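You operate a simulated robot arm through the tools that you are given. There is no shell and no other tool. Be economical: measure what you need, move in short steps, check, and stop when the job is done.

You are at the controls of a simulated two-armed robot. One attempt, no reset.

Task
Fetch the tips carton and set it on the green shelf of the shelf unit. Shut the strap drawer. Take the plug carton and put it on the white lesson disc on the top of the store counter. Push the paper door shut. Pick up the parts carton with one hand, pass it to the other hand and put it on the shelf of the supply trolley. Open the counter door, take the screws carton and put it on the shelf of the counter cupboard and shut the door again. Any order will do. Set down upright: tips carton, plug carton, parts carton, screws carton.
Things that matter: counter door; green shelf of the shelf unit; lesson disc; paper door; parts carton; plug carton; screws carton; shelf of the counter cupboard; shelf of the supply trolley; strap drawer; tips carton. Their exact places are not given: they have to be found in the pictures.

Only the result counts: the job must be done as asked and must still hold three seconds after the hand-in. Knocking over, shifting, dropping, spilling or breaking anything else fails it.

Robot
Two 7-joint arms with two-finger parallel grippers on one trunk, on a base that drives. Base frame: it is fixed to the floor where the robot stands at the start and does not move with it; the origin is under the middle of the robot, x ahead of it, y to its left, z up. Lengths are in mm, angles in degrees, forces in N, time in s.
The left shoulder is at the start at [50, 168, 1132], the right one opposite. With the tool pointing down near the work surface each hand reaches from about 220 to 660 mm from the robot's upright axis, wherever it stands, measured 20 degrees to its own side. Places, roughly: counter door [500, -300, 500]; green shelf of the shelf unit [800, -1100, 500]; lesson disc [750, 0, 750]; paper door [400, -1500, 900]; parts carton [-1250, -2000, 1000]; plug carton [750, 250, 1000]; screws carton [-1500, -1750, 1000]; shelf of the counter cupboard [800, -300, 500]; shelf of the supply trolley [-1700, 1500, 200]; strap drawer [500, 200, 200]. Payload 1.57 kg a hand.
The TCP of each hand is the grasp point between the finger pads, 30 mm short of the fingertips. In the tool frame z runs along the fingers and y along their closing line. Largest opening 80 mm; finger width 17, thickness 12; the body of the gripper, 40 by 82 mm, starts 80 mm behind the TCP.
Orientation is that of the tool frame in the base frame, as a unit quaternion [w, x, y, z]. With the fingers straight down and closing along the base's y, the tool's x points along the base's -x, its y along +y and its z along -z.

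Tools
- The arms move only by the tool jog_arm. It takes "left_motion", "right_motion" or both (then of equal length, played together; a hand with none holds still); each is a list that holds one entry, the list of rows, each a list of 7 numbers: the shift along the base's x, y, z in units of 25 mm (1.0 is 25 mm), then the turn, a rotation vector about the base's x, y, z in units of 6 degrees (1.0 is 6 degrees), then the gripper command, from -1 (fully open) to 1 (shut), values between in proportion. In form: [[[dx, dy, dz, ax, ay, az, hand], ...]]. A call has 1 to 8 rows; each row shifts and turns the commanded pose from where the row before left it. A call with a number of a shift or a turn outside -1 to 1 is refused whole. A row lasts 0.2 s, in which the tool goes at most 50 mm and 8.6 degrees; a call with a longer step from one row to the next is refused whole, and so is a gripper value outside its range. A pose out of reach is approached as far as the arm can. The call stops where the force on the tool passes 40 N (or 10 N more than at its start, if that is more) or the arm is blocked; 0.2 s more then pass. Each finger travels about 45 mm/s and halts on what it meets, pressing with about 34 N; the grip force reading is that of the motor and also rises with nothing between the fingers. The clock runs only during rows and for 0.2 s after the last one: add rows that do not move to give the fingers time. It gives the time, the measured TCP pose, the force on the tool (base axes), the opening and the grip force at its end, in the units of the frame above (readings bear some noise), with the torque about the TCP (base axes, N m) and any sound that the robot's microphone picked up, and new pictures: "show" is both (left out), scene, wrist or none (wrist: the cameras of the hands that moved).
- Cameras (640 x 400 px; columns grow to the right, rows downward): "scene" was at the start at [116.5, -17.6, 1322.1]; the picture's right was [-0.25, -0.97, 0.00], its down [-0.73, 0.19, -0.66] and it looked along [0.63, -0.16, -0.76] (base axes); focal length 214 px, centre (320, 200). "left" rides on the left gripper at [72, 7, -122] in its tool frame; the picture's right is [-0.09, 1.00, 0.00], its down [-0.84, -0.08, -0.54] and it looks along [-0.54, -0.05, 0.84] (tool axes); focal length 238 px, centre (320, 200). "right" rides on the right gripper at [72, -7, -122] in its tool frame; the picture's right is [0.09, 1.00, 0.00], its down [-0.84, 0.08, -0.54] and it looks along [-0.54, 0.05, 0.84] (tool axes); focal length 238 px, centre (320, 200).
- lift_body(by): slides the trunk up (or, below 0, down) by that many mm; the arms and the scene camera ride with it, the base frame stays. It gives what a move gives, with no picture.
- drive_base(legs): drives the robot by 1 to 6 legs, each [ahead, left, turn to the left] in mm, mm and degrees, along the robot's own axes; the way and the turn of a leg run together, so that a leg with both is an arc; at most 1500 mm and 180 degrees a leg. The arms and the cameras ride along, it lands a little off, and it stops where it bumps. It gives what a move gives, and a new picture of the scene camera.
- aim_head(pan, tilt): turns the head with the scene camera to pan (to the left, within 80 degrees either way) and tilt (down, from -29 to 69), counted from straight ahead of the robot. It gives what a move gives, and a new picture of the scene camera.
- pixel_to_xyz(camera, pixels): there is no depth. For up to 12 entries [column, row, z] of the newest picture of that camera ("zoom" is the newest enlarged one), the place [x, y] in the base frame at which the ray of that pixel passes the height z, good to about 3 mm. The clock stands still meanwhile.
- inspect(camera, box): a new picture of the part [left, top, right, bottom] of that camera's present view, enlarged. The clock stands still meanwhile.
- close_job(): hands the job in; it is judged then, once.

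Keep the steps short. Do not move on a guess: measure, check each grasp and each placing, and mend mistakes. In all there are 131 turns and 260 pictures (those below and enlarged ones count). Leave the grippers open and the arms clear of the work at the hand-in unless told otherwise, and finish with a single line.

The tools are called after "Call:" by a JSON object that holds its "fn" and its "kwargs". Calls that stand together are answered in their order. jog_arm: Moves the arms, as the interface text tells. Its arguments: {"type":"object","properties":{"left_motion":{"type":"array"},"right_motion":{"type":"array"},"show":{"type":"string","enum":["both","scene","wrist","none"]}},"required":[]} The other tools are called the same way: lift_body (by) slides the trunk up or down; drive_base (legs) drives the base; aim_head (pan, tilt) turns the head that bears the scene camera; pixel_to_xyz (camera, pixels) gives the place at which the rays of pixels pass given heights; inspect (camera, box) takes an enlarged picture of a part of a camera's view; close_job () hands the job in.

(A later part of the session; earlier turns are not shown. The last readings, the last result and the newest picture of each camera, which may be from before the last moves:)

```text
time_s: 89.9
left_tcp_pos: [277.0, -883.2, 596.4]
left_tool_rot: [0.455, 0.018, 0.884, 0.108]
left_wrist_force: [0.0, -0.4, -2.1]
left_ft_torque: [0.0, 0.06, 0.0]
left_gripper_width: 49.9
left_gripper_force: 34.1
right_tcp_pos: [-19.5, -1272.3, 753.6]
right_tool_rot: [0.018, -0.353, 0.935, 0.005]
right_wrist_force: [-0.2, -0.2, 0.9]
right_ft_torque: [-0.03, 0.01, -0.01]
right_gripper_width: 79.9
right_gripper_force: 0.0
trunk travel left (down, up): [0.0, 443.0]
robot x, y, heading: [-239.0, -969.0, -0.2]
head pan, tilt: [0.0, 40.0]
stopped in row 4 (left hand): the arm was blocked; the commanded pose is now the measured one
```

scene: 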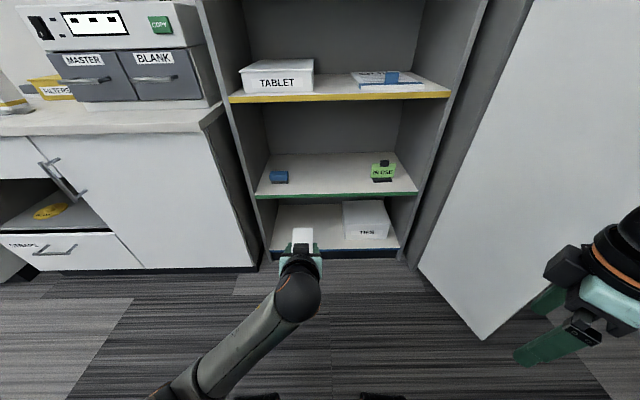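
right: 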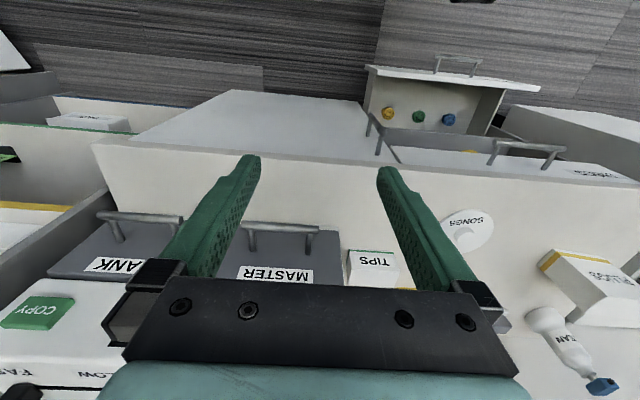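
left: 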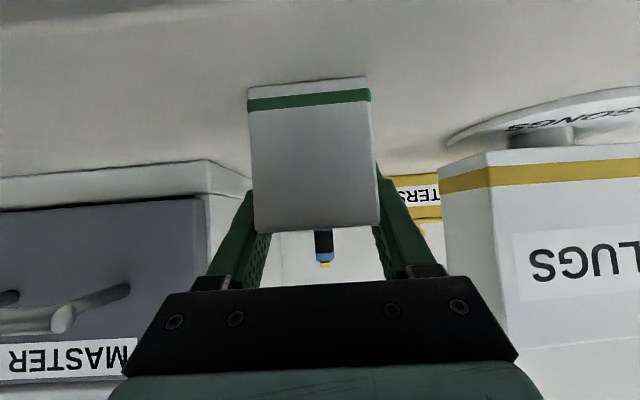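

Call:
{"fn": "aim_head", "kwargs": {"pan": 25, "tilt": 60}}

```text
time_s: 90.8
left_tcp_pos: [278.9, -880.9, 598.5]
left_tool_rot: [0.457, 0.016, 0.882, 0.108]
left_wrist_force: [-0.9, 0.1, -2.3]
left_ft_torque: [0.02, -0.04, 0.01]
left_gripper_width: 49.7
left_gripper_force: 34.1
right_tcp_pos: [-19.3, -1270.5, 752.6]
right_tool_rot: [0.018, -0.354, 0.935, 0.003]
right_wrist_force: [0.1, 0.3, -0.3]
right_ft_torque: [0.02, -0.02, 0.01]
right_gripper_width: 80.1
right_gripper_force: 0.1
trunk travel left (down, up): [0.0, 443.0]
robot x, y, heading: [-238.2, -969.8, -0.4]
head pan, tilt: [25.0, 60.0]
```

scene: 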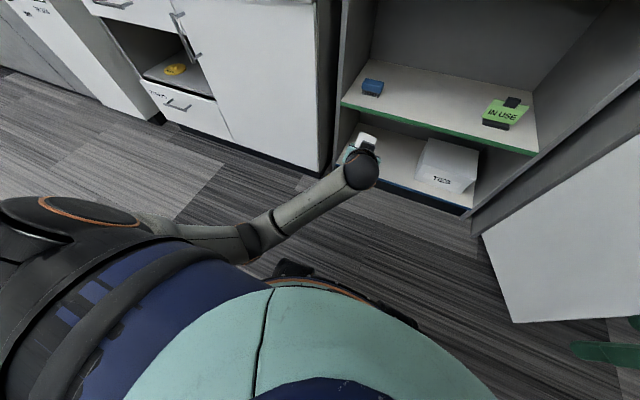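

The elbow is touching the base when the trunk is this low. I raise the trunk 200 mm and re-check.

Call:
{"fn": "lift_body", "kwargs": {"by": 200}}

Call:
{"fn": "jog_arm", "kwargs": {"left_motion": [[[0.7, 0, -0.5, 0, 0, 0, 1], [0.7, 0, -0.5, 0, 0, 0, 1], [0.7, 0, -0.5, 0, 0, 0, 1], [0.7, 0, -0.5, 0, 0, 0, 1], [0.7, 0, -0.5, 0, 0, 0, 1]]], "show": "both"}}

```text
time_s: 92.9
left_tcp_pos: [287.1, -877.6, 758.3]
left_tool_rot: [0.443, 0.013, 0.891, 0.094]
left_wrist_force: [-0.1, 0.8, -1.3]
left_ft_torque: [-0.02, 0.01, 0.0]
left_gripper_width: 49.9
left_gripper_force: 34.2
right_tcp_pos: [-5.0, -1259.2, 931.0]
right_tool_rot: [-0.001, -0.354, 0.935, 0.0]
right_wrist_force: [0.0, -0.3, 0.2]
right_ft_torque: [-0.02, -0.01, -0.03]
right_gripper_width: 80.3
right_gripper_force: 0.1
trunk travel left (down, up): [-200.0, 243.0]
robot x, y, heading: [-239.1, -971.2, -0.4]
head pan, tilt: [25.0, 60.0]
```

```text
time_s: 94.3
left_tcp_pos: [375.4, -848.2, 683.3]
left_tool_rot: [0.434, 0.013, 0.893, 0.121]
left_wrist_force: [0.2, -0.4, -1.5]
left_ft_torque: [-0.04, 0.02, 0.0]
left_gripper_width: 49.9
left_gripper_force: 33.6
right_tcp_pos: [-4.4, -1260.2, 932.0]
right_tool_rot: [-0.001, -0.353, 0.935, -0.001]
right_wrist_force: [-0.6, -0.5, -0.4]
right_ft_torque: [-0.02, -0.01, 0.03]
right_gripper_width: 80.0
right_gripper_force: 0.0
trunk travel left (down, up): [-200.0, 243.0]
robot x, y, heading: [-238.0, -972.5, -0.3]
head pan, tilt: [25.0, 60.0]
stopped in row 5 (left hand): the arm was blocked; the commanded pose is now the measured one
```

scene: 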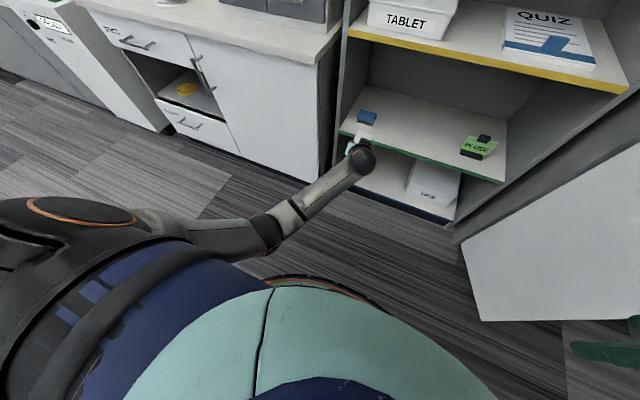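
left: 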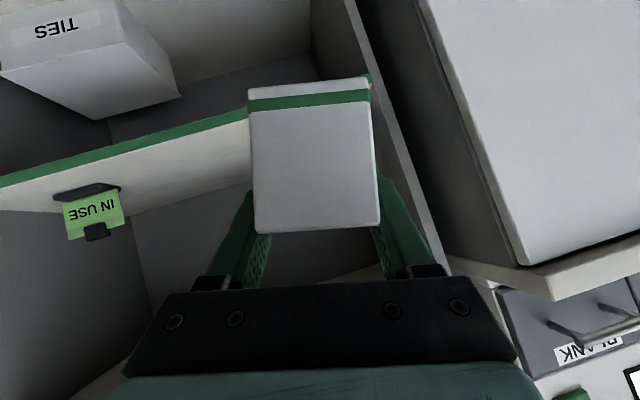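

The arm is cramped near the body centre and the carton has rolled 13°. I move the hand left and slightly back while undoing the roll.

Call:
{"fn": "jog_arm", "kwargs": {"left_motion": [[[-0.5, 0.8, 0.5, 0, 0, 0, 1], [-0.5, 0.8, 0.5, 0, 0, 0, 1], [0, 0.8, 0, -0.5, 0, 0, 1], [0, 0.8, 0, -0.5, 0, -0.2, 1], [0, 0.8, 0, -0.6, -0.1, -0.3, 1], [0, 0.8, 0, -0.6, -0.15, -0.3, 1]]], "show": "both"}}

```text
time_s: 95.7
left_tcp_pos: [349.3, -731.7, 708.4]
left_tool_rot: [0.45, 0.001, 0.893, -0.003]
left_wrist_force: [-0.4, 0.6, -1.9]
left_ft_torque: [0.01, 0.03, 0.02]
left_gripper_width: 49.7
left_gripper_force: 34.3
right_tcp_pos: [-3.3, -1260.1, 931.2]
right_tool_rot: [-0.001, -0.354, 0.935, 0.0]
right_wrist_force: [-0.1, 0.8, -0.2]
right_ft_torque: [0.01, 0.02, -0.01]
right_gripper_width: 80.1
right_gripper_force: 0.0
trunk travel left (down, up): [-200.0, 243.0]
robot x, y, heading: [-239.3, -966.8, -0.2]
head pan, tilt: [25.0, 60.0]
```

scene: 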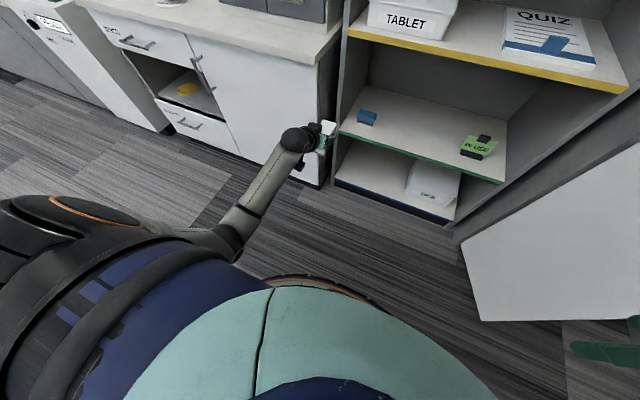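
left: 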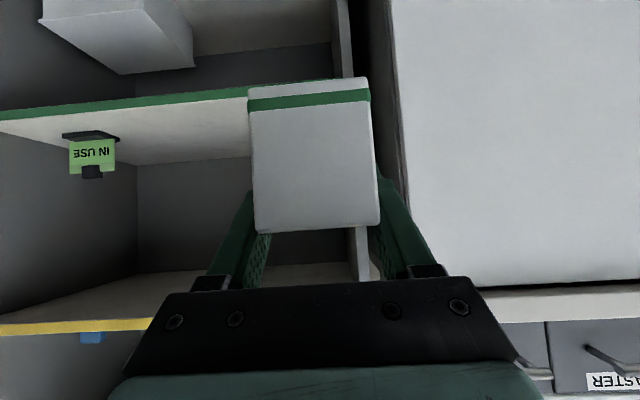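

Orientation is right again. I lower the hand to z≈548. Then I'll turn the robot 25° right so this comfortable pose reaches the shelf.

Call:
{"fn": "jog_arm", "kwargs": {"left_motion": [[[0, 0, -0.9, 0, 0, 0, 1], [0, 0, -0.9, 0, 0, 0, 1], [0, 0, -0.9, 0, 0, 0, 1], [0, 0, -0.9, 0, 0, 0, 1], [0, 0, -0.9, 0, 0, 0, 1], [0, 0, -0.9, 0, 0, 0, 1], [0, 0, -0.9, 0, 0, 0, 1]]], "show": "none"}}

Call:
{"fn": "drive_base", "kwargs": {"legs": [[0, 0, -25]]}}

Call:
{"fn": "aim_head", "kwargs": {"pan": 10, "tilt": 45}}

```text
time_s: 97.3
left_tcp_pos: [349.0, -729.7, 548.9]
left_tool_rot: [0.45, 0.001, 0.893, -0.003]
left_wrist_force: [0.3, -0.2, -1.7]
left_ft_torque: [-0.03, 0.02, -0.02]
left_gripper_width: 49.8
left_gripper_force: 34.4
right_tcp_pos: [-4.3, -1260.3, 930.2]
right_tool_rot: [-0.001, -0.354, 0.935, 0.0]
right_wrist_force: [0.1, -0.3, 1.2]
right_ft_torque: [-0.01, 0.04, 0.02]
right_gripper_width: 80.0
right_gripper_force: 0.1
trunk travel left (down, up): [-200.0, 243.0]
robot x, y, heading: [-239.6, -968.2, -0.3]
head pan, tilt: [25.0, 60.0]
```

```text
time_s: 99.0
left_tcp_pos: [396.6, -998.8, 549.8]
left_tool_rot: [0.438, 0.192, 0.872, -0.098]
left_wrist_force: [-0.5, 0.0, -2.0]
left_ft_torque: [0.02, -0.03, -0.04]
left_gripper_width: 49.8
left_gripper_force: 33.8
right_tcp_pos: [-148.0, -1331.9, 931.2]
right_tool_rot: [-0.001, -0.144, 0.99, 0.0]
right_wrist_force: [-0.5, -1.3, 0.6]
right_ft_torque: [-0.02, 0.01, -0.01]
right_gripper_width: 79.9
right_gripper_force: 0.1
trunk travel left (down, up): [-200.0, 243.0]
robot x, y, heading: [-237.2, -968.9, -25.0]
head pan, tilt: [25.0, 60.0]
```

scene: 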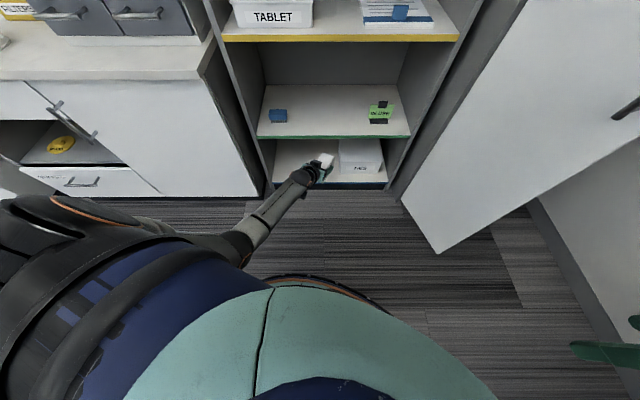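

```text
time_s: 99.8
left_tcp_pos: [396.5, -997.6, 549.3]
left_tool_rot: [0.439, 0.192, 0.872, -0.099]
left_wrist_force: [0.4, 0.8, -1.6]
left_ft_torque: [0.02, -0.02, -0.02]
left_gripper_width: 49.8
left_gripper_force: 34.3
right_tcp_pos: [-147.9, -1331.1, 931.8]
right_tool_rot: [-0.001, -0.144, 0.99, 0.0]
right_wrist_force: [0.1, 0.3, -0.8]
right_ft_torque: [-0.03, 0.0, 0.02]
right_gripper_width: 79.9
right_gripper_force: 0.0
trunk travel left (down, up): [-200.0, 243.0]
robot x, y, heading: [-234.7, -970.6, -25.1]
head pan, tilt: [10.0, 45.0]
```

scene: 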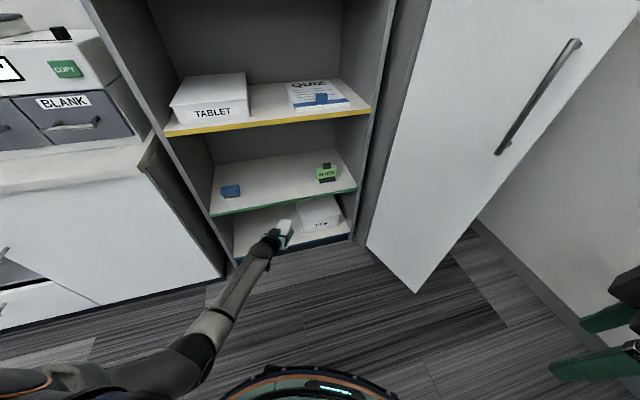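

Call:
{"fn": "pixel_to_xyz", "kwargs": {"camera": "scene", "pixels": [[356, 187, 460], [356, 187, 490], [211, 214, 460], [211, 214, 490], [370, 109, 860], [370, 109, 880], [231, 196, 477], [325, 180, 477], [371, 262, 30], [415, 292, 30]]}}

Call:
{"fn": "drive_base", "kwargs": {"legs": [[120, 190, 0]]}}

```text
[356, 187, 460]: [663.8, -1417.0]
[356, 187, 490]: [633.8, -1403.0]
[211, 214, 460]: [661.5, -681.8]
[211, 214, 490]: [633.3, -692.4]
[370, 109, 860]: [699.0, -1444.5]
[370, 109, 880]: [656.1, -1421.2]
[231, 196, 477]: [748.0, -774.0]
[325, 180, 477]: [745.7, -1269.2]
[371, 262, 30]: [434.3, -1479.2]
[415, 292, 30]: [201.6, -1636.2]
```

```text
time_s: 102.1
left_tcp_pos: [584.3, -880.6, 548.6]
left_tool_rot: [0.438, 0.194, 0.872, -0.1]
left_wrist_force: [0.2, 0.5, -2.2]
left_ft_torque: [-0.01, -0.02, 0.01]
left_gripper_width: 49.8
left_gripper_force: 34.7
right_tcp_pos: [40.5, -1210.9, 932.0]
right_tool_rot: [-0.001, -0.144, 0.99, -0.001]
right_wrist_force: [0.8, 0.2, 0.8]
right_ft_torque: [-0.02, -0.01, 0.0]
right_gripper_width: 79.8
right_gripper_force: 0.0
trunk travel left (down, up): [-200.0, 243.0]
robot x, y, heading: [-49.5, -846.9, -25.2]
head pan, tilt: [10.0, 45.0]
```

scene: 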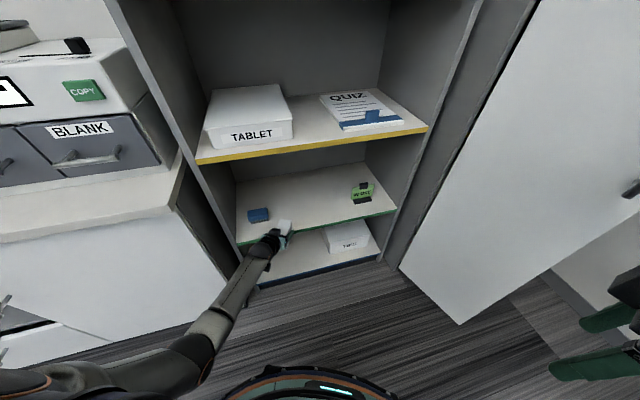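

The carton bottom (≈508) clears the shelf (≈480). I drive straight ahead 140 mm so it enters the shelf.

Call:
{"fn": "drive_base", "kwargs": {"legs": [[140, 0, 0]]}}

Call:
{"fn": "inspect", "kwargs": {"camera": "scene", "box": [220, 170, 460, 320]}}

Call:
{"fn": "inspect", "kwargs": {"camera": "left", "box": [0, 0, 640, 400]}}

```text
time_s: 103.4
left_tcp_pos: [712.2, -942.9, 547.3]
left_tool_rot: [0.438, 0.195, 0.872, -0.1]
left_wrist_force: [0.6, -0.1, -2.3]
left_ft_torque: [-0.01, 0.0, 0.01]
left_gripper_width: 49.8
left_gripper_force: 34.3
right_tcp_pos: [166.4, -1271.9, 931.0]
right_tool_rot: [-0.001, -0.141, 0.99, -0.001]
right_wrist_force: [0.4, 0.0, 0.6]
right_ft_torque: [-0.03, -0.02, 0.0]
right_gripper_width: 80.0
right_gripper_force: 0.1
trunk travel left (down, up): [-200.0, 243.0]
robot x, y, heading: [83.4, -909.7, -25.7]
head pan, tilt: [10.0, 45.0]
```

scene: 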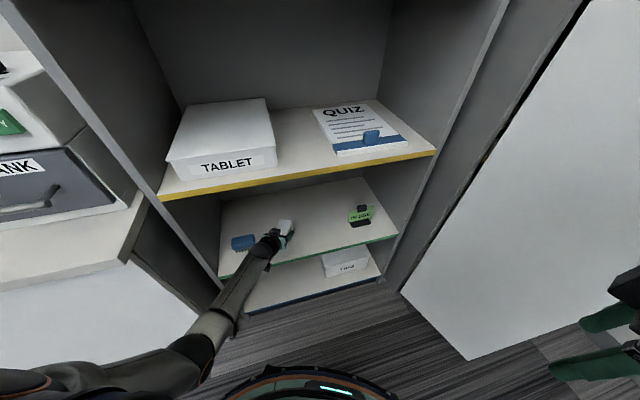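

```text
2.67 times, centred on (340, 245) of scene
```

zoom: 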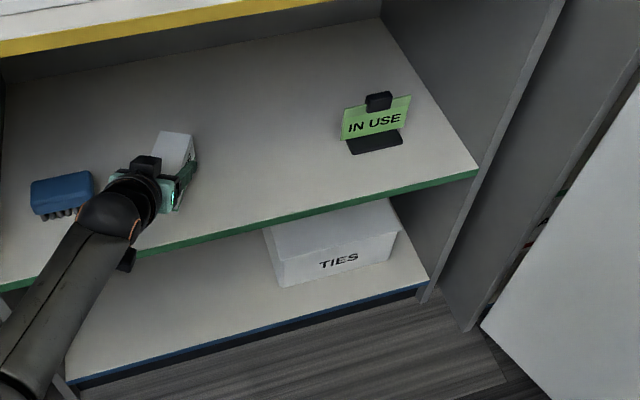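

```text
1.00 times, centred on (320, 200) of left (not enlarged: the box is as wide or as high as the picture)
```

zoom: 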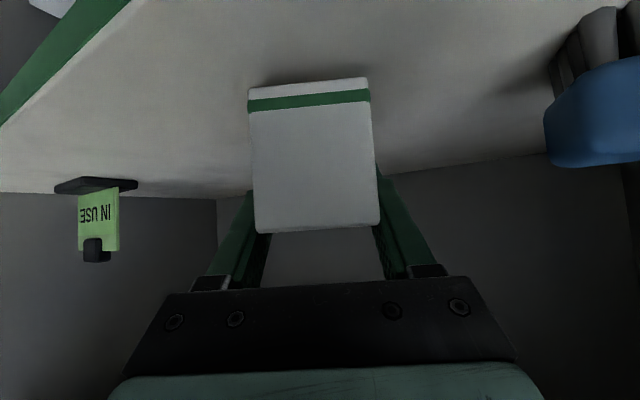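

The carton is inside the front edge. I lower it gently and watch the force.

Call:
{"fn": "jog_arm", "kwargs": {"left_motion": [[[0.1, 0, -0.4, 0, 0, 0, 1], [0, 0, -0.3, 0, 0, 0, 1], [0, 0, 0, 0, 0, 0, 1]]], "show": "none"}}

Call:
{"fn": "jog_arm", "kwargs": {"left_motion": [[[0, 0, -0.15, 0, 0, 0, 1], [0, 0, -0.15, 0, 0, 0, 1], [0, 0, 0, 0, 0, 0, 1]]], "show": "none"}}

Call:
{"fn": "jog_arm", "kwargs": {"left_motion": [[[0, 0, -0.15, 0, 0, 0, 1], [0, 0, -0.1, 0, 0, 0, 1], [0, 0, 0, 0, 0, 0, 1]]], "show": "none"}}

```text
time_s: 104.2
left_tcp_pos: [716.8, -943.1, 539.3]
left_tool_rot: [0.445, 0.194, 0.868, -0.101]
left_wrist_force: [-5.6, 4.8, 28.0]
left_ft_torque: [0.42, 0.43, 0.02]
left_gripper_width: 49.4
left_gripper_force: 33.9
right_tcp_pos: [163.7, -1271.2, 931.6]
right_tool_rot: [0.001, -0.141, 0.99, -0.001]
right_wrist_force: [-0.4, -0.3, 0.0]
right_ft_torque: [0.02, -0.03, 0.01]
right_gripper_width: 80.1
right_gripper_force: 0.1
trunk travel left (down, up): [-200.0, 243.0]
robot x, y, heading: [79.0, -910.2, -25.5]
head pan, tilt: [10.0, 45.0]
```

```text
time_s: 105.0
left_tcp_pos: [717.5, -944.1, 531.6]
left_tool_rot: [0.445, 0.194, 0.868, -0.101]
left_wrist_force: [1.6, 10.2, 30.3]
left_ft_torque: [0.37, 0.32, -0.03]
left_gripper_width: 49.7
left_gripper_force: 33.7
right_tcp_pos: [164.6, -1270.7, 931.8]
right_tool_rot: [0.0, -0.142, 0.99, -0.001]
right_wrist_force: [0.9, 0.5, 0.2]
right_ft_torque: [-0.01, 0.01, 0.03]
right_gripper_width: 79.9
right_gripper_force: 0.0
trunk travel left (down, up): [-200.0, 243.0]
robot x, y, heading: [83.9, -907.8, -25.3]
head pan, tilt: [10.0, 45.0]
```

```text
time_s: 105.8
left_tcp_pos: [717.1, -944.9, 523.3]
left_tool_rot: [0.446, 0.194, 0.868, -0.102]
left_wrist_force: [-0.2, 7.7, 29.0]
left_ft_torque: [0.43, 0.35, -0.16]
left_gripper_width: 49.7
left_gripper_force: 33.8
right_tcp_pos: [163.4, -1271.1, 932.3]
right_tool_rot: [-0.001, -0.142, 0.99, -0.001]
right_wrist_force: [-0.5, 0.7, 0.7]
right_ft_torque: [-0.03, -0.05, 0.01]
right_gripper_width: 80.0
right_gripper_force: 0.1
trunk travel left (down, up): [-200.0, 243.0]
robot x, y, heading: [78.0, -909.4, -25.6]
head pan, tilt: [10.0, 45.0]
```

It touched at z≈540 and slid in the grip. It's on the shelf now. I ease up slightly, open and check.

Call:
{"fn": "jog_arm", "kwargs": {"left_motion": [[[0, 0, 0.1, 0, 0, 0, 1], [0, 0, 0, 0, 0, 0, 0.2], [0, 0, 0.1, 0, 0, 0, -1], [0, 0, 0, 0, 0, 0, -1], [0, 0, 0, 0, 0, 0, -1]]], "show": "both"}}

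```text
time_s: 107.0
left_tcp_pos: [714.2, -945.0, 524.1]
left_tool_rot: [0.441, 0.196, 0.87, -0.101]
left_wrist_force: [-8.8, -11.1, 18.6]
left_ft_torque: [0.15, -0.38, -0.19]
left_gripper_width: 67.6
left_gripper_force: 0.0
right_tcp_pos: [164.5, -1271.2, 931.8]
right_tool_rot: [0.0, -0.142, 0.99, -0.001]
right_wrist_force: [-0.8, -0.3, 0.0]
right_ft_torque: [0.0, 0.01, 0.01]
right_gripper_width: 80.1
right_gripper_force: 0.1
trunk travel left (down, up): [-200.0, 243.0]
robot x, y, heading: [78.1, -909.1, -25.3]
head pan, tilt: [10.0, 45.0]
```

scene: 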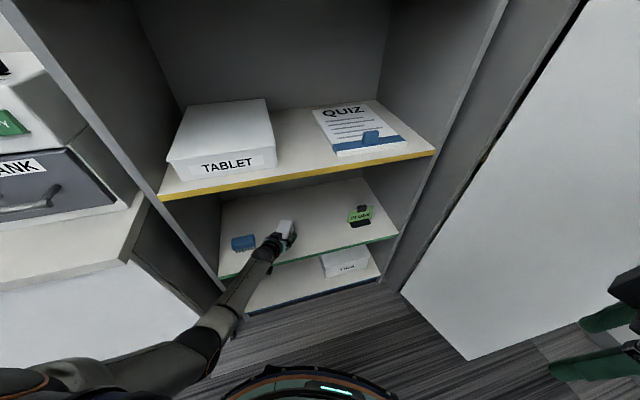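
left: 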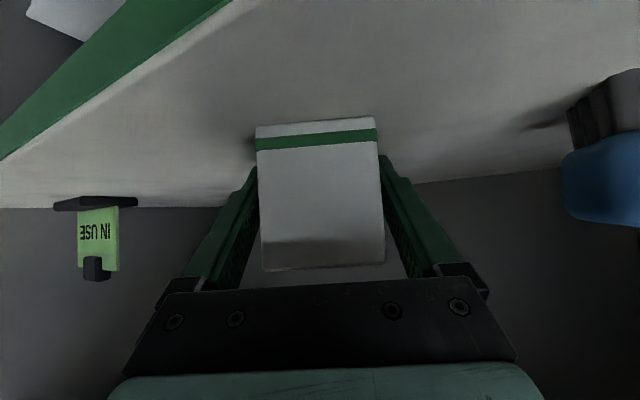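

A fingertip is rubbing on the shelf. I raise 8 mm and finish opening.

Call:
{"fn": "jog_arm", "kwargs": {"left_motion": [[[0, 0, 0.15, 0, 0, 0, -1], [0, 0, 0.15, 0, 0, 0, -1], [0, 0, 0.1, 0, 0, 0, -1], [0, 0, 0, 0, 0, 0, -1]]], "show": "wrist"}}

```text
time_s: 108.0
left_tcp_pos: [711.9, -940.9, 530.9]
left_tool_rot: [0.437, 0.195, 0.872, -0.1]
left_wrist_force: [0.5, -0.4, -0.1]
left_ft_torque: [0.0, -0.02, 0.0]
left_gripper_width: 79.9
left_gripper_force: 0.1
right_tcp_pos: [165.9, -1271.8, 930.5]
right_tool_rot: [-0.001, -0.141, 0.99, -0.001]
right_wrist_force: [-0.4, -0.1, 0.7]
right_ft_torque: [0.0, 0.01, -0.01]
right_gripper_width: 80.2
right_gripper_force: 0.0
trunk travel left (down, up): [-200.0, 243.0]
robot x, y, heading: [77.4, -909.7, -25.3]
head pan, tilt: [10.0, 45.0]
```

left: 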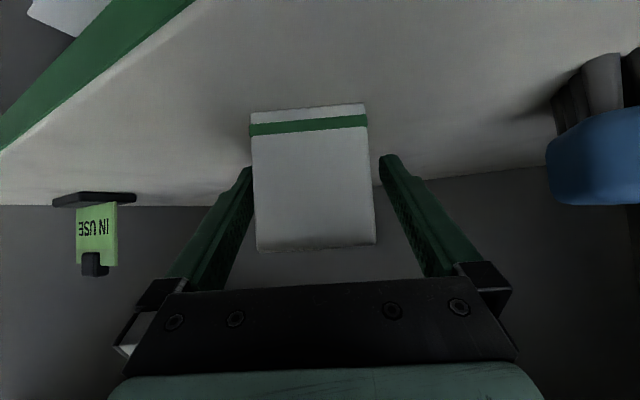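

The carton stands free but is close to one finger. I centre the hand and then back straight out.

Call:
{"fn": "jog_arm", "kwargs": {"left_motion": [[[-0.1, -0.25, 0.1, 0, 0, 0, -1], [0, 0, 0, 0, 0, 0, -1]]], "show": "wrist"}}

Call:
{"fn": "drive_base", "kwargs": {"legs": [[-250, 0, 0]]}}

Call:
{"fn": "inspect", "kwargs": {"camera": "scene", "box": [180, 140, 420, 290]}}

```text
time_s: 108.6
left_tcp_pos: [712.0, -948.4, 536.0]
left_tool_rot: [0.438, 0.195, 0.872, -0.1]
left_wrist_force: [-0.5, 0.2, 0.0]
left_ft_torque: [0.04, 0.01, 0.02]
left_gripper_width: 80.0
left_gripper_force: 0.2
right_tcp_pos: [166.2, -1272.0, 931.8]
right_tool_rot: [-0.001, -0.142, 0.99, -0.001]
right_wrist_force: [0.0, 0.7, -0.1]
right_ft_torque: [-0.01, 0.0, -0.01]
right_gripper_width: 79.7
right_gripper_force: 0.1
trunk travel left (down, up): [-200.0, 243.0]
robot x, y, heading: [82.3, -908.8, -25.2]
head pan, tilt: [10.0, 45.0]
```

left: 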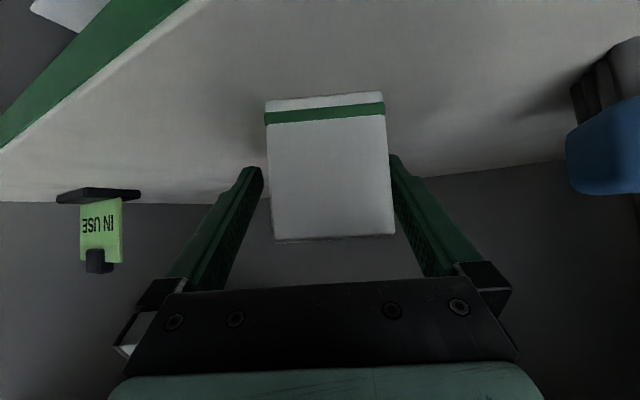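

```text
time_s: 110.5
left_tcp_pos: [481.1, -842.8, 536.0]
left_tool_rot: [0.438, 0.197, 0.871, -0.102]
left_wrist_force: [0.5, 0.2, 0.3]
left_ft_torque: [0.01, 0.02, -0.03]
left_gripper_width: 80.1
left_gripper_force: 0.0
right_tcp_pos: [-65.0, -1161.8, 931.1]
right_tool_rot: [-0.001, -0.139, 0.99, 0.0]
right_wrist_force: [0.4, 1.1, 0.0]
right_ft_torque: [0.0, -0.01, -0.02]
right_gripper_width: 80.0
right_gripper_force: 0.1
trunk travel left (down, up): [-200.0, 243.0]
robot x, y, heading: [-150.7, -801.2, -25.7]
head pan, tilt: [10.0, 45.0]
```

scene: 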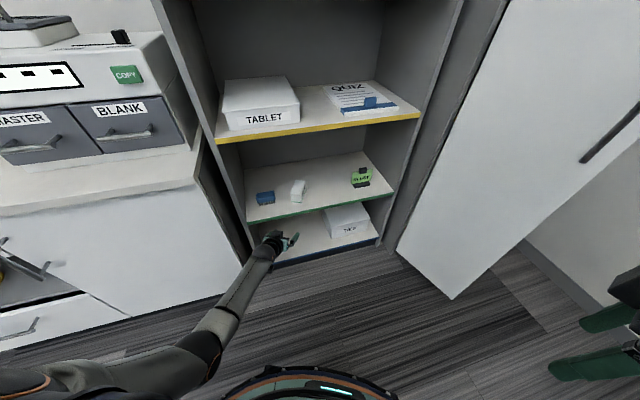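

```text
2.67 times, centred on (300, 215) of scene
```

zoom: 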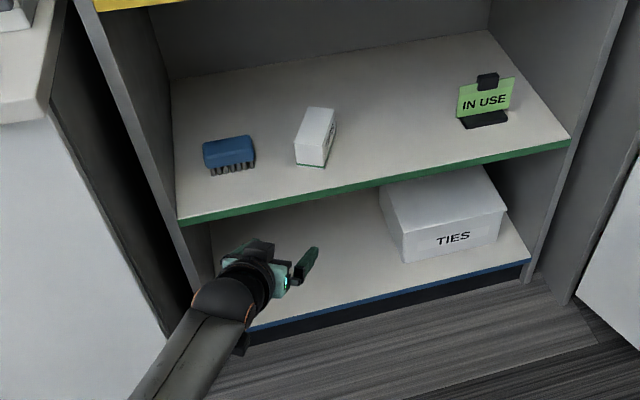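

TIPS stands upright on the green shelf. Next is the paper door: I measure its lower edge and the wall at the right.

Call:
{"fn": "pixel_to_xyz", "kwargs": {"camera": "scene", "pixels": [[399, 251, 30], [452, 299, 30], [525, 242, 0], [605, 304, 0], [620, 125, 900], [585, 162, 900]]}}

Call:
{"fn": "aim_head", "kwargs": {"pan": -45, "tilt": 30}}

```text
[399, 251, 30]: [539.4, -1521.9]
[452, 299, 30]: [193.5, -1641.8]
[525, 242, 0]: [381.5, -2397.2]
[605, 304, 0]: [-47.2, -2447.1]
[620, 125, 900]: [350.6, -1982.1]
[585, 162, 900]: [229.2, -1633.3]
```

```text
time_s: 111.7
left_tcp_pos: [480.9, -841.3, 535.4]
left_tool_rot: [0.438, 0.197, 0.871, -0.101]
left_wrist_force: [-0.5, -0.1, -0.1]
left_ft_torque: [-0.04, 0.01, 0.07]
left_gripper_width: 80.2
left_gripper_force: 0.0
right_tcp_pos: [-64.6, -1162.5, 931.3]
right_tool_rot: [-0.001, -0.139, 0.99, 0.0]
right_wrist_force: [0.5, -0.1, 0.5]
right_ft_torque: [0.02, 0.0, -0.02]
right_gripper_width: 80.0
right_gripper_force: 0.0
trunk travel left (down, up): [-200.0, 243.0]
robot x, y, heading: [-149.4, -795.4, -25.9]
head pan, tilt: [-45.0, 30.0]
```

scene: 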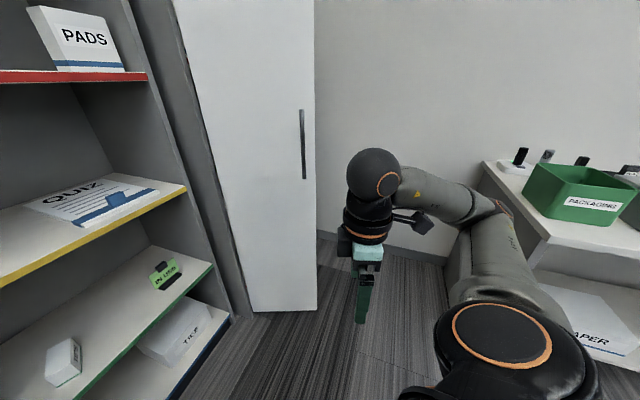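

Call:
{"fn": "pixel_to_xyz", "kwargs": {"camera": "scene", "pixels": [[548, 237, 750], [548, 237, 850], [548, 237, 950], [483, 163, 850], [455, 262, 0]]}}

```text
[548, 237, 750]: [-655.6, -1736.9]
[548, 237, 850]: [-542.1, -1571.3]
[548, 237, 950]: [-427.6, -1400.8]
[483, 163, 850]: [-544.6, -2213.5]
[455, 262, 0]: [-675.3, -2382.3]
```

The door runs from its hinge at (540,-1522) to its free edge at (194,-1642). I close the left hand, turn to heading -70° and go up to the door's outer face.

Call:
{"fn": "jog_arm", "kwargs": {"left_motion": [[[0, 0, 0, 0, 0, 0, 1], [0, 0, 0, 0, 0, 0, 1], [0, 0, 0, 0, 0, 0, 1], [0, 0, 0, 0, 0, 0, 1]]], "show": "none"}}

Call:
{"fn": "drive_base", "kwargs": {"legs": [[0, 0, -44], [0, -160, 0], [220, 0, 0]]}}

Call:
{"fn": "aim_head", "kwargs": {"pan": 15, "tilt": 40}}

```text
time_s: 112.7
left_tcp_pos: [481.5, -842.9, 535.3]
left_tool_rot: [0.438, 0.196, 0.871, -0.101]
left_wrist_force: [0.4, -0.2, -0.5]
left_ft_torque: [0.0, 0.03, -0.02]
left_gripper_width: 0.0
left_gripper_force: 4.1
right_tcp_pos: [-64.9, -1162.1, 931.5]
right_tool_rot: [-0.002, -0.139, 0.99, -0.001]
right_wrist_force: [0.5, -0.7, 0.2]
right_ft_torque: [0.0, -0.03, -0.01]
right_gripper_width: 80.0
right_gripper_force: 0.1
trunk travel left (down, up): [-200.0, 243.0]
robot x, y, heading: [-148.5, -800.0, -25.6]
head pan, tilt: [-45.0, 30.0]
```

```text
time_s: 118.0
left_tcp_pos: [213.4, -1524.1, 534.9]
left_tool_rot: [0.372, 0.5, 0.74, -0.253]
left_wrist_force: [-0.1, 0.1, -0.2]
left_ft_torque: [0.03, 0.0, -0.02]
left_gripper_width: 0.4
left_gripper_force: 21.7
right_tcp_pos: [-406.1, -1389.5, 932.0]
right_tool_rot: [0.0, 0.23, 0.973, 0.0]
right_wrist_force: [0.9, 0.0, 0.1]
right_ft_torque: [0.02, -0.03, -0.01]
right_gripper_width: 80.0
right_gripper_force: 0.1
trunk travel left (down, up): [-200.0, 243.0]
robot x, y, heading: [-220.0, -1064.4, -68.4]
head pan, tilt: [-45.0, 30.0]
```

scene: 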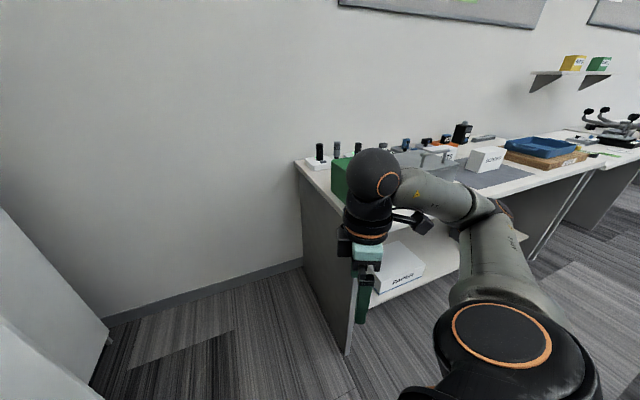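

```text
time_s: 119.3
left_tcp_pos: [212.6, -1526.3, 535.2]
left_tool_rot: [0.372, 0.5, 0.741, -0.252]
left_wrist_force: [1.0, -0.3, 0.3]
left_ft_torque: [0.01, -0.01, 0.0]
left_gripper_width: 0.0
left_gripper_force: 21.1
right_tcp_pos: [-405.9, -1389.8, 931.8]
right_tool_rot: [-0.001, 0.23, 0.973, -0.001]
right_wrist_force: [-1.0, 0.3, -0.9]
right_ft_torque: [0.01, -0.01, -0.02]
right_gripper_width: 80.0
right_gripper_force: 0.1
trunk travel left (down, up): [-200.0, 243.0]
robot x, y, heading: [-224.5, -1065.5, -68.7]
head pan, tilt: [15.0, 40.0]
```

scene: 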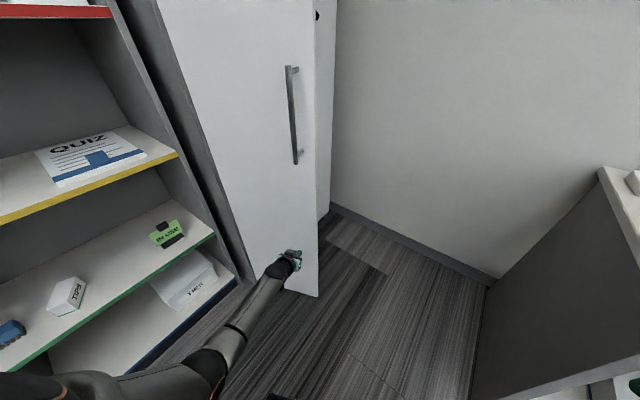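

The hand is 100 mm in front of the door's outer edge, below the handle. I push by driving ahead with a growing leftward part.

Call:
{"fn": "drive_base", "kwargs": {"legs": [[170, 10, 0], [100, 80, 0]]}}

```text
time_s: 121.8
left_tcp_pos: [392.8, -1743.3, 534.7]
left_tool_rot: [0.371, 0.501, 0.74, -0.253]
left_wrist_force: [0.1, 0.4, -0.2]
left_ft_torque: [0.01, -0.05, -0.03]
left_gripper_width: 0.0
left_gripper_force: 20.5
right_tcp_pos: [-225.1, -1606.4, 932.8]
right_tool_rot: [-0.001, 0.232, 0.973, -0.001]
right_wrist_force: [0.5, -0.2, 0.7]
right_ft_torque: [-0.01, 0.02, -0.03]
right_gripper_width: 80.3
right_gripper_force: 0.0
trunk travel left (down, up): [-200.0, 243.0]
robot x, y, heading: [-42.6, -1282.8, -68.4]
head pan, tilt: [15.0, 40.0]
```

scene: 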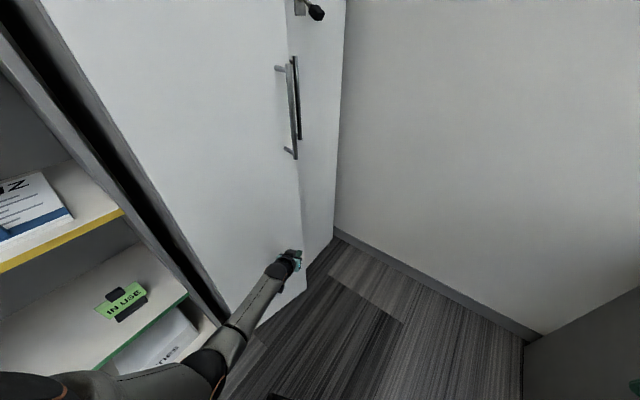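

Call:
{"fn": "drive_base", "kwargs": {"legs": [[45, 70, 0]]}}

Call:
{"fn": "inspect", "kwargs": {"camera": "scene", "box": [160, 0, 420, 340]}}

```text
time_s: 123.1
left_tcp_pos: [473.6, -1757.7, 534.2]
left_tool_rot: [0.371, 0.502, 0.739, -0.253]
left_wrist_force: [0.0, -0.2, -0.6]
left_ft_torque: [-0.01, -0.03, 0.03]
left_gripper_width: 0.0
left_gripper_force: 21.7
right_tcp_pos: [-144.8, -1620.6, 932.0]
right_tool_rot: [-0.001, 0.233, 0.973, -0.001]
right_wrist_force: [0.7, -0.1, -1.0]
right_ft_torque: [0.0, 0.01, -0.02]
right_gripper_width: 79.6
right_gripper_force: 0.1
trunk travel left (down, up): [-200.0, 243.0]
robot x, y, heading: [39.6, -1298.1, -68.6]
head pan, tilt: [15.0, 40.0]
```

scene: 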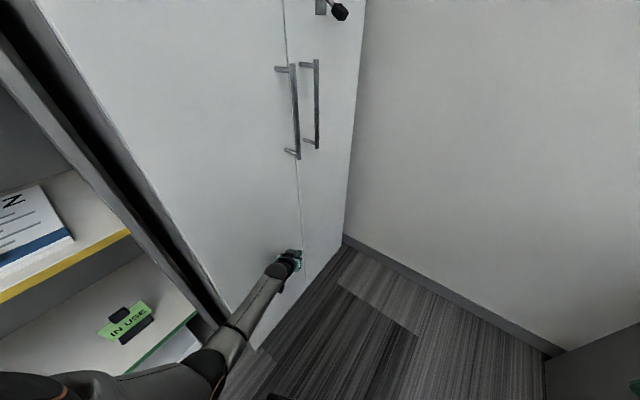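

```text
1.18 times, centred on (290, 170) of scene
```

zoom: 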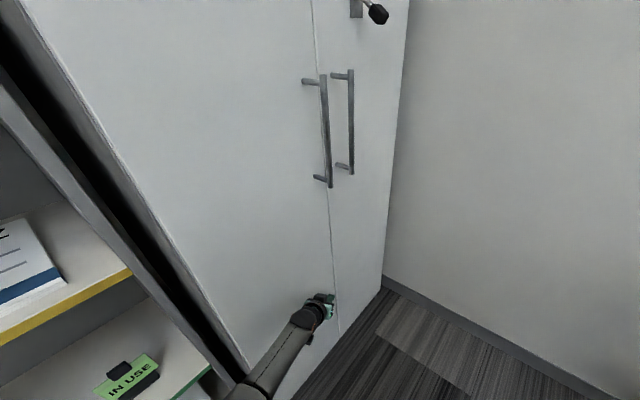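

Nearly shut. I keep pushing in +x in small steps until there is resistance.

Call:
{"fn": "drive_base", "kwargs": {"legs": [[10, 25, 0]]}}

Call:
{"fn": "drive_base", "kwargs": {"legs": [[10, 25, 0]]}}

```text
time_s: 124.0
left_tcp_pos: [499.8, -1758.3, 534.7]
left_tool_rot: [0.37, 0.502, 0.74, -0.253]
left_wrist_force: [-1.0, -0.7, -1.3]
left_ft_torque: [0.03, 0.07, -0.05]
left_gripper_width: 0.0
left_gripper_force: 21.2
right_tcp_pos: [-117.7, -1622.3, 931.0]
right_tool_rot: [-0.001, 0.233, 0.973, -0.001]
right_wrist_force: [-0.1, -0.3, -0.2]
right_ft_torque: [-0.01, 0.02, -0.03]
right_gripper_width: 79.9
right_gripper_force: 0.0
trunk travel left (down, up): [-200.0, 243.0]
robot x, y, heading: [65.7, -1294.3, -68.6]
head pan, tilt: [15.0, 40.0]
```

scene: 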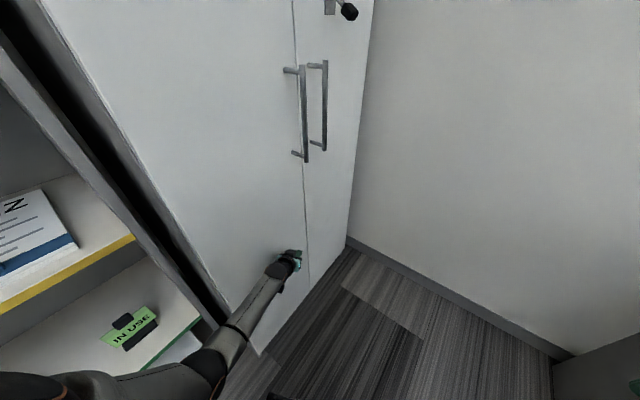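

```text
time_s: 124.8
left_tcp_pos: [500.8, -1759.4, 530.9]
left_tool_rot: [0.364, 0.506, 0.738, -0.258]
left_wrist_force: [0.0, 0.0, -0.3]
left_ft_torque: [0.0, 0.01, 0.04]
left_gripper_width: 0.0
left_gripper_force: 21.0
right_tcp_pos: [-106.7, -1621.4, 932.6]
right_tool_rot: [-0.001, 0.233, 0.972, -0.001]
right_wrist_force: [-0.7, 0.5, 0.4]
right_ft_torque: [0.0, 0.01, -0.02]
right_gripper_width: 80.1
right_gripper_force: 0.0
trunk travel left (down, up): [-200.0, 243.0]
robot x, y, heading: [76.5, -1294.3, -68.7]
head pan, tilt: [15.0, 40.0]
stopped in leg 1: the force on the tool passed its limit at 54 N (the readings are from after the stop); the commanded pose is now the measured one
```

scene: 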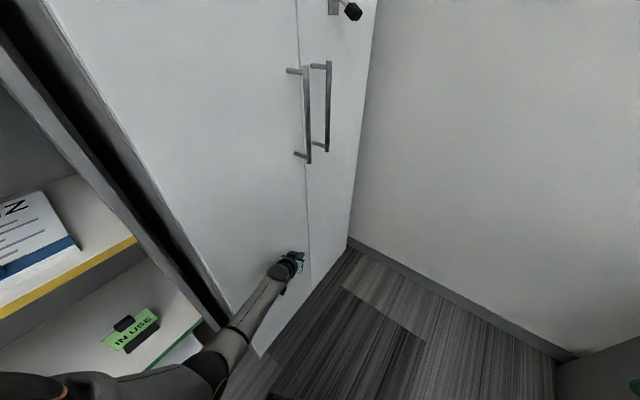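

Resistance of 54 N. I back away and inspect the seam.

Call:
{"fn": "drive_base", "kwargs": {"legs": [[0, -150, 0], [-150, -50, 0]]}}

Call:
{"fn": "aim_head", "kwargs": {"pan": 30, "tilt": 25}}

Call:
{"fn": "inspect", "kwargs": {"camera": "scene", "box": [160, 0, 480, 300]}}

```text
time_s: 127.8
left_tcp_pos: [262.1, -1693.7, 532.8]
left_tool_rot: [0.365, 0.505, 0.739, -0.257]
left_wrist_force: [0.1, -0.1, -0.5]
left_ft_torque: [-0.04, -0.02, 0.0]
left_gripper_width: 0.0
left_gripper_force: 21.6
right_tcp_pos: [-345.8, -1555.8, 931.8]
right_tool_rot: [-0.001, 0.231, 0.973, 0.0]
right_wrist_force: [0.3, 0.0, 0.8]
right_ft_torque: [0.02, -0.03, -0.03]
right_gripper_width: 79.8
right_gripper_force: 0.1
trunk travel left (down, up): [-200.0, 243.0]
robot x, y, heading: [-164.7, -1232.6, -68.2]
head pan, tilt: [15.0, 40.0]
```

scene: 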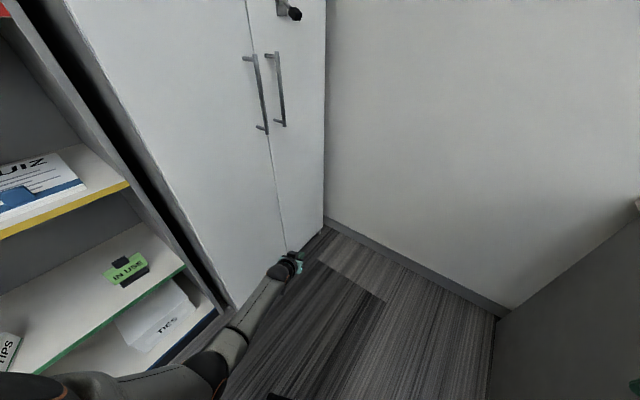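

```text
time_s: 128.5
left_tcp_pos: [263.1, -1691.2, 531.0]
left_tool_rot: [0.365, 0.504, 0.74, -0.256]
left_wrist_force: [0.2, 0.2, 0.1]
left_ft_torque: [-0.01, 0.02, 0.0]
left_gripper_width: 0.1
left_gripper_force: 21.6
right_tcp_pos: [-345.1, -1556.0, 931.8]
right_tool_rot: [-0.001, 0.231, 0.973, 0.0]
right_wrist_force: [-0.4, 0.4, -0.9]
right_ft_torque: [-0.02, -0.03, -0.01]
right_gripper_width: 80.2
right_gripper_force: 0.0
trunk travel left (down, up): [-200.0, 243.0]
robot x, y, heading: [-163.1, -1229.9, -68.4]
head pan, tilt: [30.0, 25.0]
```

scene: 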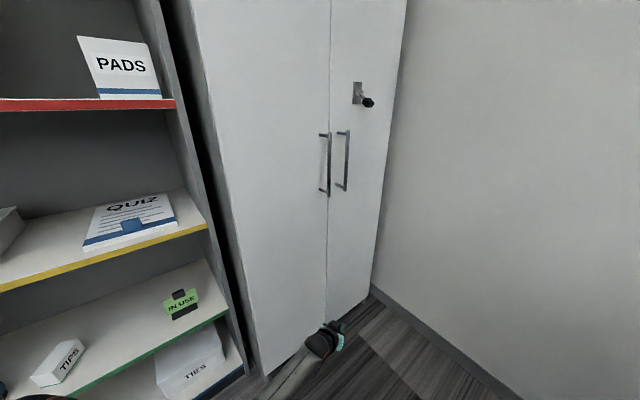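

```text
1.33 times, centred on (320, 150) of scene
```

zoom: 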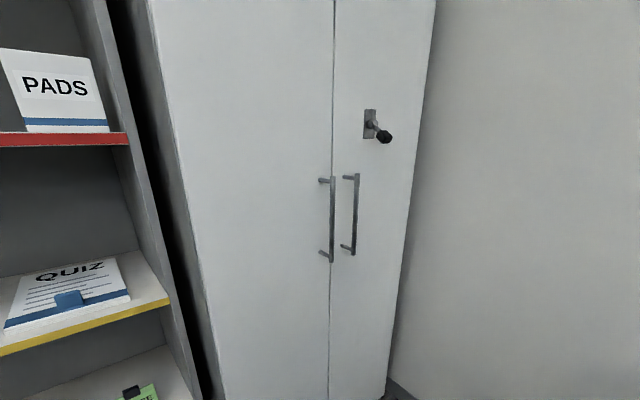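

Both doors are flush, so the paper door is shut. I raise the trunk, pull the left hand up and in, turn to face the tables and look.

Call:
{"fn": "lift_body", "kwargs": {"by": 243}}

Call:
{"fn": "jog_arm", "kwargs": {"left_motion": [[[0, 0.6, 1, 0, 0, 0, -1], [0, 0.6, 1, 0, 0, 0, -1], [0, 0.6, 1, 0, 0, 0, -1], [0, 0.6, 1, 0, 0, 0, -1], [0, 0.6, 1, 0, 0, 0, -1], [0, 0.6, 1, 0, 0, 0, -1], [0, 0.6, 1, 0, 0, 0, -1], [0, 0.6, 1, 0, 0, 0, -1]]], "show": "none"}}

Call:
{"fn": "drive_base", "kwargs": {"legs": [[-150, 0, -22], [0, -650, 0]]}}

Call:
{"fn": "aim_head", "kwargs": {"pan": -20, "tilt": 35}}

```text
time_s: 131.1
left_tcp_pos: [261.2, -1691.6, 773.0]
left_tool_rot: [0.364, 0.505, 0.74, -0.256]
left_wrist_force: [-0.3, -0.4, -0.5]
left_ft_torque: [0.02, 0.03, 0.03]
left_gripper_width: 0.0
left_gripper_force: 21.0
right_tcp_pos: [-345.1, -1555.1, 1173.1]
right_tool_rot: [-0.001, 0.231, 0.973, -0.001]
right_wrist_force: [0.1, -0.1, 0.0]
right_ft_torque: [0.0, 0.04, -0.01]
right_gripper_width: 79.9
right_gripper_force: 0.1
trunk travel left (down, up): [-443.0, 0.0]
robot x, y, heading: [-160.1, -1233.5, -68.6]
head pan, tilt: [30.0, 25.0]
```

```text
time_s: 132.8
left_tcp_pos: [261.3, -1574.4, 975.6]
left_tool_rot: [0.365, 0.504, 0.74, -0.257]
left_wrist_force: [0.8, -0.3, -0.4]
left_ft_torque: [0.02, 0.0, 0.0]
left_gripper_width: 79.9
left_gripper_force: 0.1
right_tcp_pos: [-346.8, -1556.4, 1174.4]
right_tool_rot: [-0.001, 0.23, 0.973, 0.0]
right_wrist_force: [0.2, -1.0, 0.7]
right_ft_torque: [-0.03, -0.02, 0.0]
right_gripper_width: 80.1
right_gripper_force: 0.0
trunk travel left (down, up): [-443.0, 0.0]
robot x, y, heading: [-163.7, -1233.4, -68.2]
head pan, tilt: [30.0, 25.0]
```

```text
time_s: 140.3
left_tcp_pos: [-590.8, -1551.7, 976.2]
left_tool_rot: [0.308, 0.64, 0.626, -0.323]
left_wrist_force: [0.3, 0.6, 0.3]
left_ft_torque: [-0.02, 0.03, 0.03]
left_gripper_width: 80.1
left_gripper_force: 0.0
right_tcp_pos: [-1143.7, -1300.4, 1174.2]
right_tool_rot: [0.0, 0.417, 0.909, 0.0]
right_wrist_force: [-0.2, -0.6, 0.1]
right_ft_torque: [-0.01, 0.03, 0.01]
right_gripper_width: 80.1
right_gripper_force: 0.0
trunk travel left (down, up): [-443.0, 0.0]
robot x, y, heading: [-849.2, -1072.2, -90.9]
head pan, tilt: [30.0, 25.0]
```

scene: 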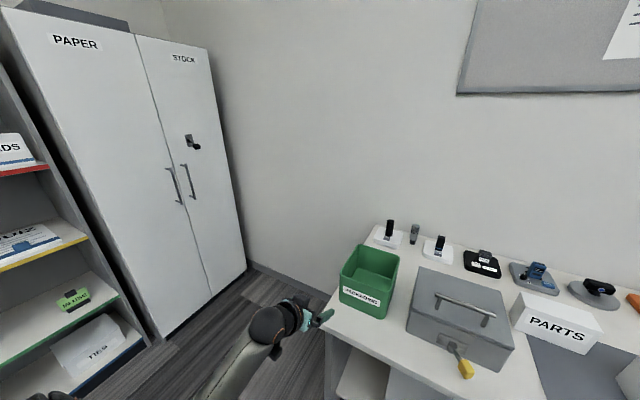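

```text
time_s: 141.4
left_tcp_pos: [-591.1, -1550.8, 975.5]
left_tool_rot: [0.307, 0.64, 0.626, -0.324]
left_wrist_force: [-0.1, -0.1, -0.8]
left_ft_torque: [-0.03, -0.03, 0.0]
left_gripper_width: 80.1
left_gripper_force: 0.2
right_tcp_pos: [-1144.7, -1300.5, 1174.4]
right_tool_rot: [-0.001, 0.418, 0.908, -0.001]
right_wrist_force: [-0.1, 1.1, 0.5]
right_ft_torque: [0.02, -0.01, -0.02]
right_gripper_width: 80.1
right_gripper_force: 0.1
trunk travel left (down, up): [-443.0, 0.0]
robot x, y, heading: [-848.6, -1072.8, -91.2]
head pan, tilt: [-20.0, 35.0]
```

scene: 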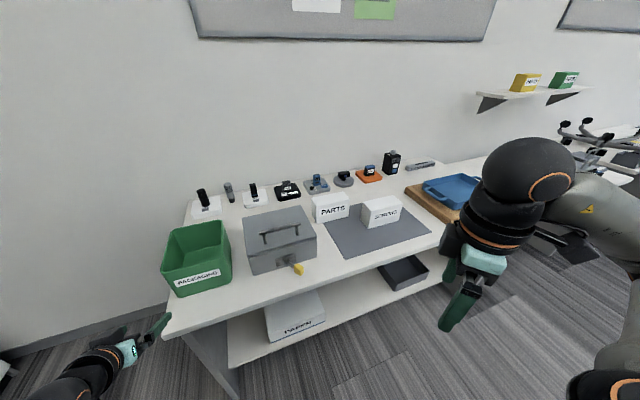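

I see the PARTS carton at (330,207) and the SCREWS carton at (383,210). I zoom in, then move closer for a second view to triangulate.

Call:
{"fn": "inspect", "kwargs": {"camera": "scene", "box": [240, 160, 440, 285]}}

Call:
{"fn": "pixel_to_xyz", "kwargs": {"camera": "scene", "pixels": [[165, 337, 750], [165, 337, 850], [314, 222, 750], [314, 222, 850]]}}

```text
3.20 times, centred on (340, 222) of scene
```

zoom: 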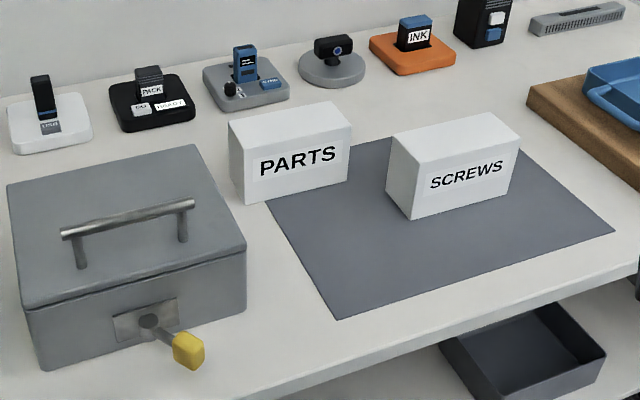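

```text
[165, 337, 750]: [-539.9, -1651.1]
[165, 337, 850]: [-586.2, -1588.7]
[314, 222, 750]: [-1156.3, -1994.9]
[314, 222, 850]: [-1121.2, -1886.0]
```

Call:
{"fn": "pixel_to_xyz", "kwargs": {"camera": "zoom", "pixels": [[246, 203, 820], [347, 182, 820], [241, 150, 890], [351, 128, 890], [330, 102, 890], [228, 122, 890], [413, 220, 822], [508, 190, 822], [388, 190, 822], [412, 163, 890], [520, 139, 890], [494, 114, 890]]}}

```text
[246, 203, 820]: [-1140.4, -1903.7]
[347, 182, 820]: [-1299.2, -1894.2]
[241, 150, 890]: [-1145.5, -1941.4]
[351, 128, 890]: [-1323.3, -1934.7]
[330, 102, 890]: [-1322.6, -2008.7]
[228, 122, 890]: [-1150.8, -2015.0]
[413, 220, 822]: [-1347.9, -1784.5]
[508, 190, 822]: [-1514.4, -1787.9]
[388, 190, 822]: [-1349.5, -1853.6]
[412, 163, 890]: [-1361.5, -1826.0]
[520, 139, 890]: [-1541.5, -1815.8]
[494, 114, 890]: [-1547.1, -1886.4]
```

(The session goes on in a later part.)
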